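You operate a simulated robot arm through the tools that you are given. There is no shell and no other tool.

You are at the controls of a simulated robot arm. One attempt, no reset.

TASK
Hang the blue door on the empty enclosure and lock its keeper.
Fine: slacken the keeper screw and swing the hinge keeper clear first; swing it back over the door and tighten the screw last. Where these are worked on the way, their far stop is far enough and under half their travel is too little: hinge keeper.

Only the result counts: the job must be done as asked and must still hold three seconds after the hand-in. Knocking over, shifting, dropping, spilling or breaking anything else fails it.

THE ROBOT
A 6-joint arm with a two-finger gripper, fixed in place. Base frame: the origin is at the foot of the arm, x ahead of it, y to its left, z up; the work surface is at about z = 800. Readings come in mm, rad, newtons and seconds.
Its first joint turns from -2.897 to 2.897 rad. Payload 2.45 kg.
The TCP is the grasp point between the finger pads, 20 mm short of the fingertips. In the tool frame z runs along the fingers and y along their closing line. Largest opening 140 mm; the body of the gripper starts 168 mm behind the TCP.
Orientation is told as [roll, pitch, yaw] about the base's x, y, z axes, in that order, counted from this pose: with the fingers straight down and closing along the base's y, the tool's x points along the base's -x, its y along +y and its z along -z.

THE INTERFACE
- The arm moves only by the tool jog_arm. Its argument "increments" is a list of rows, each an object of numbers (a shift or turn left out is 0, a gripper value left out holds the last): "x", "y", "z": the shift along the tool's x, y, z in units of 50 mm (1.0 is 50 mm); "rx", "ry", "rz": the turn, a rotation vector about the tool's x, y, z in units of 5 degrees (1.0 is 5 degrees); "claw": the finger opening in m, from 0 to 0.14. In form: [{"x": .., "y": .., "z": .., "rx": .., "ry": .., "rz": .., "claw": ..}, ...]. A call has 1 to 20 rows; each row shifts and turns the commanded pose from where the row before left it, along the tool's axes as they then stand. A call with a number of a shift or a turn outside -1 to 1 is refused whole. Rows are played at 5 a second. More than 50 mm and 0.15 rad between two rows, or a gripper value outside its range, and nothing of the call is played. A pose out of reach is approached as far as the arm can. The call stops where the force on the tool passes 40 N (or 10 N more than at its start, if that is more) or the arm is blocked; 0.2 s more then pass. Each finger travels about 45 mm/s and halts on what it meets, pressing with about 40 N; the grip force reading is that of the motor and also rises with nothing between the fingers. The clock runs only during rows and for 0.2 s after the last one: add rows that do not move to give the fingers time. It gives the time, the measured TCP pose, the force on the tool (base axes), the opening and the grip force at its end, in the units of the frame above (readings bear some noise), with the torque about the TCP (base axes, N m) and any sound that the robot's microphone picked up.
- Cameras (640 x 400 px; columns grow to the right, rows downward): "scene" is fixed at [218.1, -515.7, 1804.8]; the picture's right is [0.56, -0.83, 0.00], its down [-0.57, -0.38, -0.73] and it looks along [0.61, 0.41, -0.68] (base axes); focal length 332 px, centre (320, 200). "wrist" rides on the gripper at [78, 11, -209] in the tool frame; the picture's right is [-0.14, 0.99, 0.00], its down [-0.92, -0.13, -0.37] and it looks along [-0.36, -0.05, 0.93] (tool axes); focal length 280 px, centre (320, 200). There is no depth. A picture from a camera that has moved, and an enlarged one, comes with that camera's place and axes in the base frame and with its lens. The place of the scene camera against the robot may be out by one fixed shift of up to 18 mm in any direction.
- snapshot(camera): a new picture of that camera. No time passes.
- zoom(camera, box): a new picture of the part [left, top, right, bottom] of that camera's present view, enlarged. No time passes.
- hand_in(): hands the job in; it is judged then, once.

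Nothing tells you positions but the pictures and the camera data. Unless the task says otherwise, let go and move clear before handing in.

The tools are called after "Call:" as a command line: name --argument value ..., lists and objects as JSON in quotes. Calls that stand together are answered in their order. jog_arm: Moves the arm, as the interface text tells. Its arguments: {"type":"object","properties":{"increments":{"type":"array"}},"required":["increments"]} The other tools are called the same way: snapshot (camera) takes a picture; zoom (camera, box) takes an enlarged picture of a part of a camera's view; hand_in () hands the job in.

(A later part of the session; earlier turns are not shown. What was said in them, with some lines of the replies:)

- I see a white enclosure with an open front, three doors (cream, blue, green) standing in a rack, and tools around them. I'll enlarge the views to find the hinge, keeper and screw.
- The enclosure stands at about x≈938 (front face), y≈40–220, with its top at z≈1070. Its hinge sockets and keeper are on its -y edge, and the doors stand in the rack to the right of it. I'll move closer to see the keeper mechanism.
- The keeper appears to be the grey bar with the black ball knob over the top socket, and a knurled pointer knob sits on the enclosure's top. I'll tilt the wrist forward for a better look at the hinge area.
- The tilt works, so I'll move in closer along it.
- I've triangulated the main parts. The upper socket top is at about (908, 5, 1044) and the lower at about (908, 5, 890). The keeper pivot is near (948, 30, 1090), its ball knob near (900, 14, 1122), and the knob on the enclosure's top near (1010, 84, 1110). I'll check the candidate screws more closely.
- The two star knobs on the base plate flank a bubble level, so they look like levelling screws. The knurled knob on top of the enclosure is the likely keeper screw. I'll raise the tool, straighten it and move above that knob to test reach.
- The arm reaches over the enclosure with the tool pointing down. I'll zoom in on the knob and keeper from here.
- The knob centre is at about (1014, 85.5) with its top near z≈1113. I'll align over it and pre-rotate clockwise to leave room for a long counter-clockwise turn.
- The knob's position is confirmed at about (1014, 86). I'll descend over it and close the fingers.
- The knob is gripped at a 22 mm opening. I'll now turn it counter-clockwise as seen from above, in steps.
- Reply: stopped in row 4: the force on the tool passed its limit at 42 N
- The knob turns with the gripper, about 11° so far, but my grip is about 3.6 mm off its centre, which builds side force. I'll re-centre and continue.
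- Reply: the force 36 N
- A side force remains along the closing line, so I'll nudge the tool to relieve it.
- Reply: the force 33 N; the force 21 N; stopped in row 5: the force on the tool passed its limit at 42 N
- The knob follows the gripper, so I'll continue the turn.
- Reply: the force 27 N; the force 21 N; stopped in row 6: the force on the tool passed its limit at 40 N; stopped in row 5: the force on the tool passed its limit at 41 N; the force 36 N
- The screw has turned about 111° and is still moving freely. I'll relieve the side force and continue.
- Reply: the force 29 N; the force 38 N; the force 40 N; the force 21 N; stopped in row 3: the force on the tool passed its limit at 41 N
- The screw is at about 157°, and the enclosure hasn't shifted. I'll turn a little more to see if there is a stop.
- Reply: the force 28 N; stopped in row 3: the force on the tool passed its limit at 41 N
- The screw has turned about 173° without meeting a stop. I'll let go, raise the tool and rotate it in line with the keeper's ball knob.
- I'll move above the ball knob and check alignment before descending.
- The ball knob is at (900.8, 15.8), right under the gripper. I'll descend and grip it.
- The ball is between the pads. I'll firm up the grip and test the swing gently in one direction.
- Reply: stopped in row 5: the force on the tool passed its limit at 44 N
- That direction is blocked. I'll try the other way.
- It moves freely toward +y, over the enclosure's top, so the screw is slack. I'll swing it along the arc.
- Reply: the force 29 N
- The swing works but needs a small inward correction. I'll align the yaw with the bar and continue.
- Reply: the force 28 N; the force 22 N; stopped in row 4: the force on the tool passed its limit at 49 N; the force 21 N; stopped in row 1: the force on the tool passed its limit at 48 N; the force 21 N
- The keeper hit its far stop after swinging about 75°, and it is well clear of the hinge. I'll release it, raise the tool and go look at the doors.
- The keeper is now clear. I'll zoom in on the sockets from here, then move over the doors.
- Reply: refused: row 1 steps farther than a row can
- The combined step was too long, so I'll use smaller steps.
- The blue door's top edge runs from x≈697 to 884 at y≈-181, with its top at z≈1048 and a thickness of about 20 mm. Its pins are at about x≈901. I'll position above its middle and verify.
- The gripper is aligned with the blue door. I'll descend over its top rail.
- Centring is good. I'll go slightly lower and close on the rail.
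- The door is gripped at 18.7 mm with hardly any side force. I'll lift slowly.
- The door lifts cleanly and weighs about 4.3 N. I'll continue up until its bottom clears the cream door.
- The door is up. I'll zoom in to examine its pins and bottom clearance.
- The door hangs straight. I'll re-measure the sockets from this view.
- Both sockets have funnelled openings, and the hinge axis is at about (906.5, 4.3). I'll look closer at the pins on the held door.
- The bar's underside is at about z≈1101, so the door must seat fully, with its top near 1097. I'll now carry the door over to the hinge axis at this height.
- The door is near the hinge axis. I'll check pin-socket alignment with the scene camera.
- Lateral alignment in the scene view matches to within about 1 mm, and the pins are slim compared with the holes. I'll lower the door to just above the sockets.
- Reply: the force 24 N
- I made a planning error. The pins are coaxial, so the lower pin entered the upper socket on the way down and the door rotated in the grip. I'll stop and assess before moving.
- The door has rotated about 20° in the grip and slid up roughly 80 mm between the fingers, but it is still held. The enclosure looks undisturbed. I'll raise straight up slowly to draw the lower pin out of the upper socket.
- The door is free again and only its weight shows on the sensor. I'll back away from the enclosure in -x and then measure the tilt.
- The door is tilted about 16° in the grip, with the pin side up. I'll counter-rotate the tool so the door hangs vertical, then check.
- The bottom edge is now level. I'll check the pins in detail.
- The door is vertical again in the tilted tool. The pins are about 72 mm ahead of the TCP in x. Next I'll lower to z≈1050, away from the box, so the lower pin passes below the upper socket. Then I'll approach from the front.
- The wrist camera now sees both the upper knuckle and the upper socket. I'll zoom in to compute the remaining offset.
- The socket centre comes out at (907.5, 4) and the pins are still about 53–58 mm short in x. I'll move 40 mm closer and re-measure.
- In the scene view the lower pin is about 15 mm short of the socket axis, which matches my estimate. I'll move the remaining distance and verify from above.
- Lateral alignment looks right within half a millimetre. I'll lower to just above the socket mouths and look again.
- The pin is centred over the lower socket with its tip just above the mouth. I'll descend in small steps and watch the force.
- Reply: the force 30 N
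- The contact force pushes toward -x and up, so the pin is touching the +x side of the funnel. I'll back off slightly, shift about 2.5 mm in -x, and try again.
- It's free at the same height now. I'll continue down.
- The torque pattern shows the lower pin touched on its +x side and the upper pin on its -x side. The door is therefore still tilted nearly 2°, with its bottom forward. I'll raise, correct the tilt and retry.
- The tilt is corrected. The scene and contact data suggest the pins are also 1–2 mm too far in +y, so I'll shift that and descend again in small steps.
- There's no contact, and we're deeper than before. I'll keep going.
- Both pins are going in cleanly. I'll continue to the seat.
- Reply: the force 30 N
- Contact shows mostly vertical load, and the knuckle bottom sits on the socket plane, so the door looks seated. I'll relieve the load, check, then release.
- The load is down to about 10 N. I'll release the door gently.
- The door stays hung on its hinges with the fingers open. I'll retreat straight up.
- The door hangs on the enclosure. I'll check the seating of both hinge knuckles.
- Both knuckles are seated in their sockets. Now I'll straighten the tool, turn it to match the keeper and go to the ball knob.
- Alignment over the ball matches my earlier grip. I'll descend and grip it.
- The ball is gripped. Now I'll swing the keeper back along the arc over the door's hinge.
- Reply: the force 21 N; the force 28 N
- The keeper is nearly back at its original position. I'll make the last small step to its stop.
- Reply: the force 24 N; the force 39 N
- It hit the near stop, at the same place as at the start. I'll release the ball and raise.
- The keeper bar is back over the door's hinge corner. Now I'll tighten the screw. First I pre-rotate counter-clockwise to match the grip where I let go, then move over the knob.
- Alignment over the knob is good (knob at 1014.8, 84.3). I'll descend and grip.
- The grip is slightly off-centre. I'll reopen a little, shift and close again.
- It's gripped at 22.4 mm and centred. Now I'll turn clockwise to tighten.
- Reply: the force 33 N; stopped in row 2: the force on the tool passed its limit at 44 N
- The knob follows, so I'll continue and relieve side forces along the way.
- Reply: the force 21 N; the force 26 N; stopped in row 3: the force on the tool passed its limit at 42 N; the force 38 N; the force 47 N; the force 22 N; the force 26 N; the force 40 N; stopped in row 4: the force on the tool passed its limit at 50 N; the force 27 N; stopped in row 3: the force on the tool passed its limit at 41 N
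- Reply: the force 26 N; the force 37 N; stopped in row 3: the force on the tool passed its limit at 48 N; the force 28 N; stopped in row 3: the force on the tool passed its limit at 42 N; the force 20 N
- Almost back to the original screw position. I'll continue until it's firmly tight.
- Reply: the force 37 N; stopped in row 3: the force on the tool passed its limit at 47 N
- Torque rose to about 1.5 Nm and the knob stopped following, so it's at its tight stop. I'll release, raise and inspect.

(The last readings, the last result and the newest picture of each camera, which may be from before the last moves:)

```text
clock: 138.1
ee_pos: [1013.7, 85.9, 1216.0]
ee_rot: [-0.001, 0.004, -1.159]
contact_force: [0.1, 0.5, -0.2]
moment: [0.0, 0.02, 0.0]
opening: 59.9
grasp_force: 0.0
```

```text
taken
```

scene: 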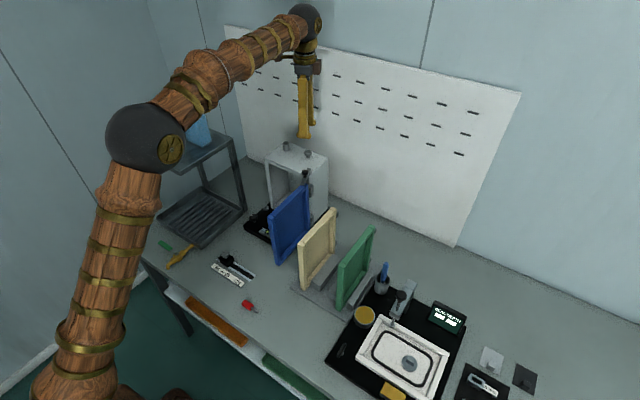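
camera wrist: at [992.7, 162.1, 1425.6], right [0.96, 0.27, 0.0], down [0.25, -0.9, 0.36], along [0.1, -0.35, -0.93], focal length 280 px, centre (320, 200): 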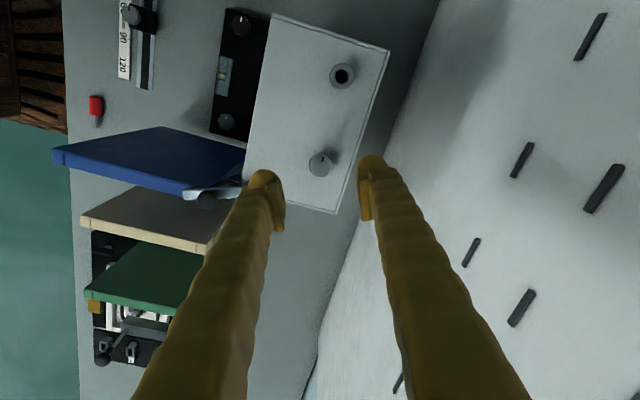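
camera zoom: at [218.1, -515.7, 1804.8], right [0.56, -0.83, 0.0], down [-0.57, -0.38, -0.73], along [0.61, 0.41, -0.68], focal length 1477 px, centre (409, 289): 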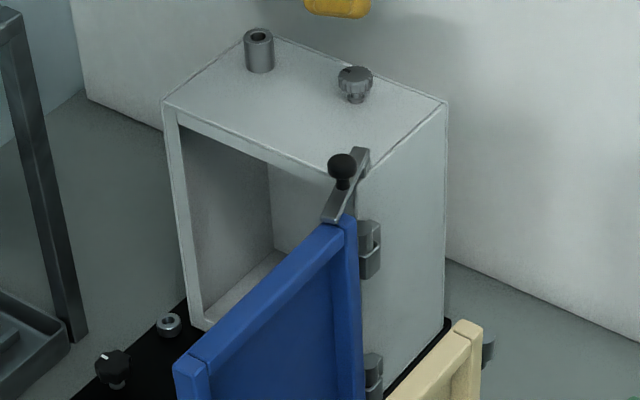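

I'll verify the knob mark and keeper position closely.

Call:
zoom --camera "wrist" --box '[280, 130, 370, 200]'

Call:
zoom --camera "scene" --box '[285, 140, 330, 190]'

Call:
zoom --camera "scene" --box '[260, 170, 400, 320]'

```text
5.71 times, centred on (325, 165) of wrist
camera zoom: at [992.7, 162.1, 1425.6], right [0.96, 0.27, 0.0], down [0.25, -0.9, 0.36], along [0.1, -0.35, -0.93], focal length 1602 px, centre (291, 400)
```

zoom: 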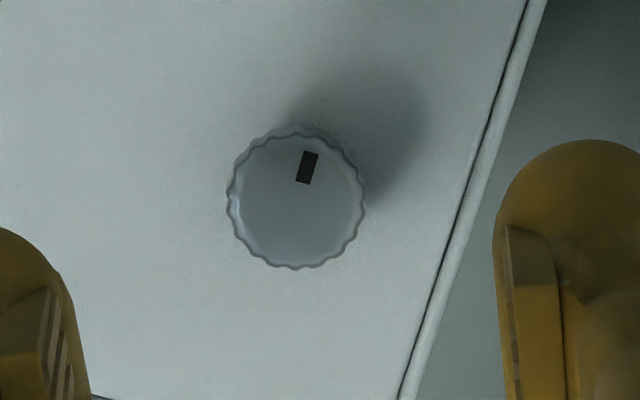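

```text
8.00 times, centred on (308, 165) of scene
camera zoom: at [218.1, -515.7, 1804.8], right [0.56, -0.83, 0.0], down [-0.57, -0.38, -0.73], along [0.61, 0.41, -0.68], focal length 2658 px, centre (420, 480)
```

zoom: 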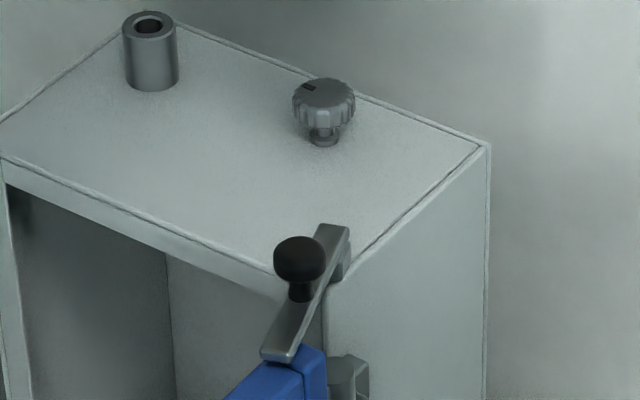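

```text
2.67 times, centred on (330, 245) of scene
camera zoom: at [218.1, -515.7, 1804.8], right [0.56, -0.83, 0.0], down [-0.57, -0.38, -0.73], along [0.61, 0.41, -0.68], focal length 886 px, centre (293, 80)
```

zoom: 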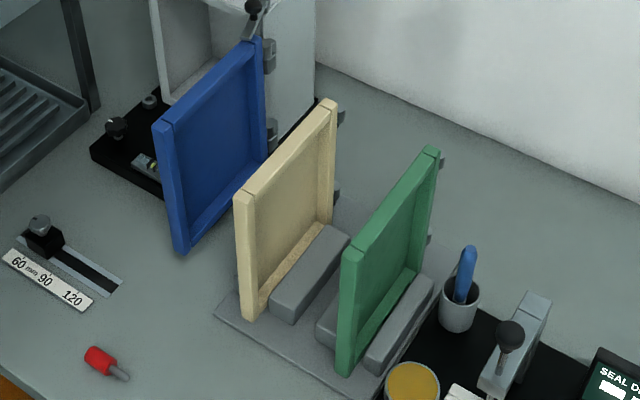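

The keeper is over the door and the screw mark is back toward +y, as at the start. To be sure it's tight, I'll regrip and turn clockwise once more, checking torque.

Call:
jog_arm --increments '[{"z": 0.8}, {"z": 0.8}, {"z": 0.52}, {"claw": 0.018}, {}, {}, {}, {}]'

Call:
jog_arm --increments '[{"rz": 0.4}, {"rz": 0.4}, {}]'

Call:
zoom --camera "wrist" --box '[240, 120, 420, 240]'

```text
clock: 139.9
ee_pos: [1012.3, 88.7, 1109.8]
ee_rot: [0.001, 0.004, -1.159]
contact_force: [14.6, 5.2, 7.5]
moment: [-0.72, 2.08, 0.17]
opening: 24.8
grasp_force: 44.2
stopped in row 8: the force on the tool passed its limit at 41 N (the readings are from after the stop); the commanded pose is now the measured one
```

```text
clock: 140.7
ee_pos: [1012.4, 89.6, 1109.4]
ee_rot: [0.003, 0.003, -1.228]
contact_force: [9.6, 4.7, -0.4]
moment: [-0.15, 0.67, 1.26]
opening: 22.3
grasp_force: 44.6
stopped in row 3: the force on the tool passed its limit at 42 N (the readings are from after the stop); the commanded pose is now the measured one
```

```text
3.33 times, centred on (330, 180) of wrist
camera zoom: at [996.5, 165.0, 1319.2], right [0.98, 0.2, 0.0], down [0.19, -0.91, 0.37], along [0.08, -0.36, -0.93], focal length 935 px, centre (287, 267)
```

zoom: 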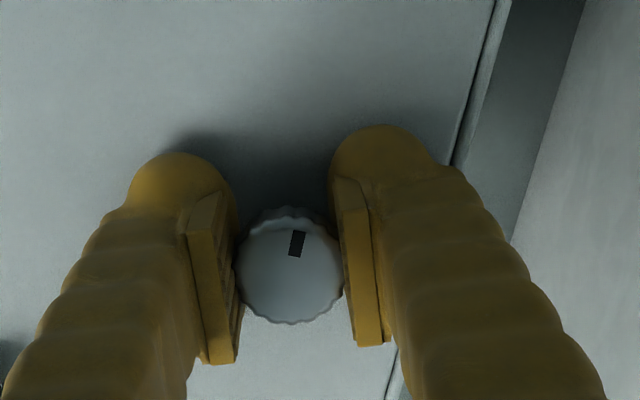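

Torque rises at once and the mark no longer moves, so the screw is tight. I'll release, rise and move clear.

Call:
jog_arm --increments '[{"claw": 0.03}, {"claw": 0.06}, {}, {}, {"z": -0.5}, {"z": -0.8}, {"z": -0.8}, {"z": -0.8}, {"z": -0.8}]'

Call:
jog_arm --increments '[{"rz": -1}, {"rz": -1}, {"rz": -1}, {"rz": -1}, {"rz": -1}, {"rz": -1}, {"rz": -1}, {"rz": -1}, {"rz": -1}, {"rz": -1}, {"rz": -1}, {"rz": -1}, {"rz": -1}, {"rz": -1}, {"x": 0.8}, {"x": 0.8}, {"x": 0.8}, {"x": 0.8}, {}]'

Call:
snapshot --camera "scene"

Call:
snapshot --camera "wrist"

Call:
zoom --camera "scene" --box '[250, 140, 345, 260]'

```text
clock: 142.7
ee_pos: [1012.0, 87.3, 1292.8]
ee_rot: [0.003, 0.004, -1.229]
contact_force: [1.1, 1.0, -0.1]
moment: [0.01, 0.0, 0.01]
opening: 60.3
grasp_force: 0.0
```

```text
clock: 146.7
ee_pos: [855.0, 89.6, 1295.6]
ee_rot: [0.004, 0.0, -0.005]
contact_force: [0.0, -0.6, 0.9]
moment: [-0.03, 0.01, 0.0]
opening: 60.1
grasp_force: 0.0
```

```text
taken
```

scene: 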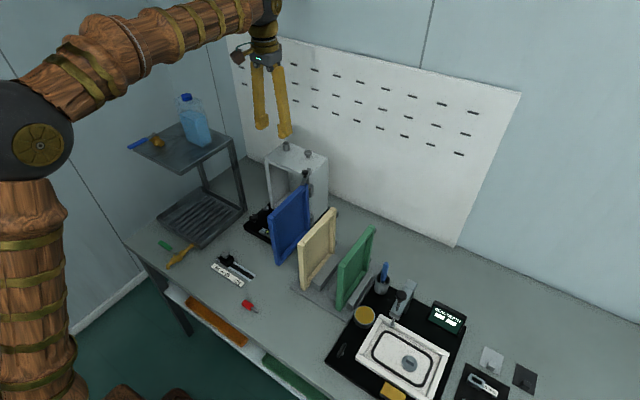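

```text
taken
camera wrist: at [775.1, 99.8, 1504.2], right [0.14, 0.99, 0.0], down [0.92, -0.14, 0.37], along [0.37, -0.05, -0.93], focal length 280 px, centre (320, 200)
```

wrist: 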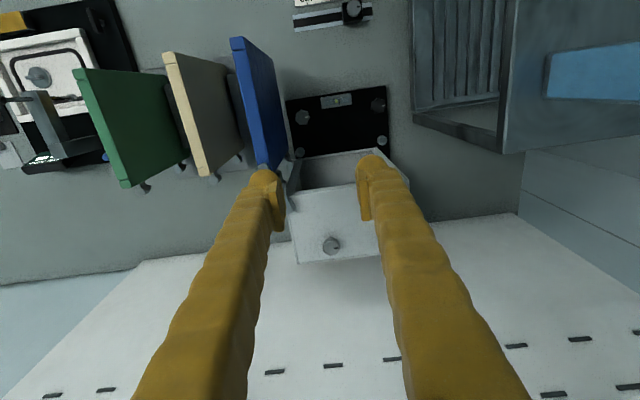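

```text
3.33 times, centred on (298, 200) of scene
camera zoom: at [218.1, -515.7, 1804.8], right [0.56, -0.83, 0.0], down [-0.57, -0.38, -0.73], along [0.61, 0.41, -0.68], focal length 1108 px, centre (395, 200)
```

zoom: 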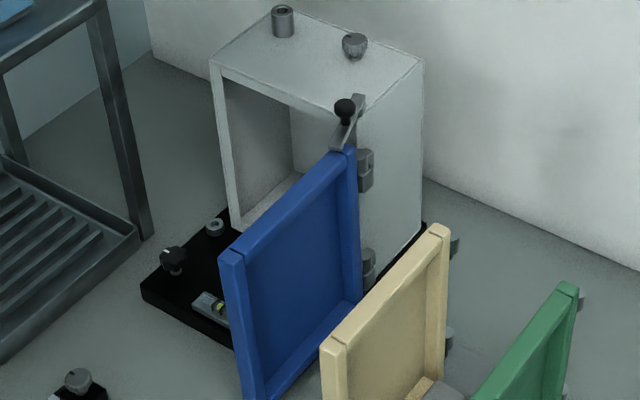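

The blue door hangs seated on both hinges, the keeper bar is over its hinge corner, and the screw is tight. Nothing else appears to have been disturbed and the arm is clear, so I'm handing in.

Call:
hand_in

```text
The job is handed in.
```

The blue door is hung on the enclosure and its keeper is locked, and I've handed the job in; no result has come back yet.

- **Door:** both hinge pins are seated in their sockets. I left the door open at about 90°, since the task didn't ask for it to be closed.
- **Keeper:** I slackened the screw and swung the keeper to its far stop. Once the door was on, I swung it back over the door to its original stop.
- **Screw:** it is tightened to its stop. A second clockwise turn met firm resistance and the mark didn't move.

**Lowering error:** on the first attempt I lowered the door straight down the hinge line, and the lower pin went into the upper socket. That twisted the door about 16° in the grip. I lifted it free, levelled it and hung it from the front instead. The cameras showed no shift in the enclosure or anything else nearby. I couldn't check for small marks on the pin or socket.
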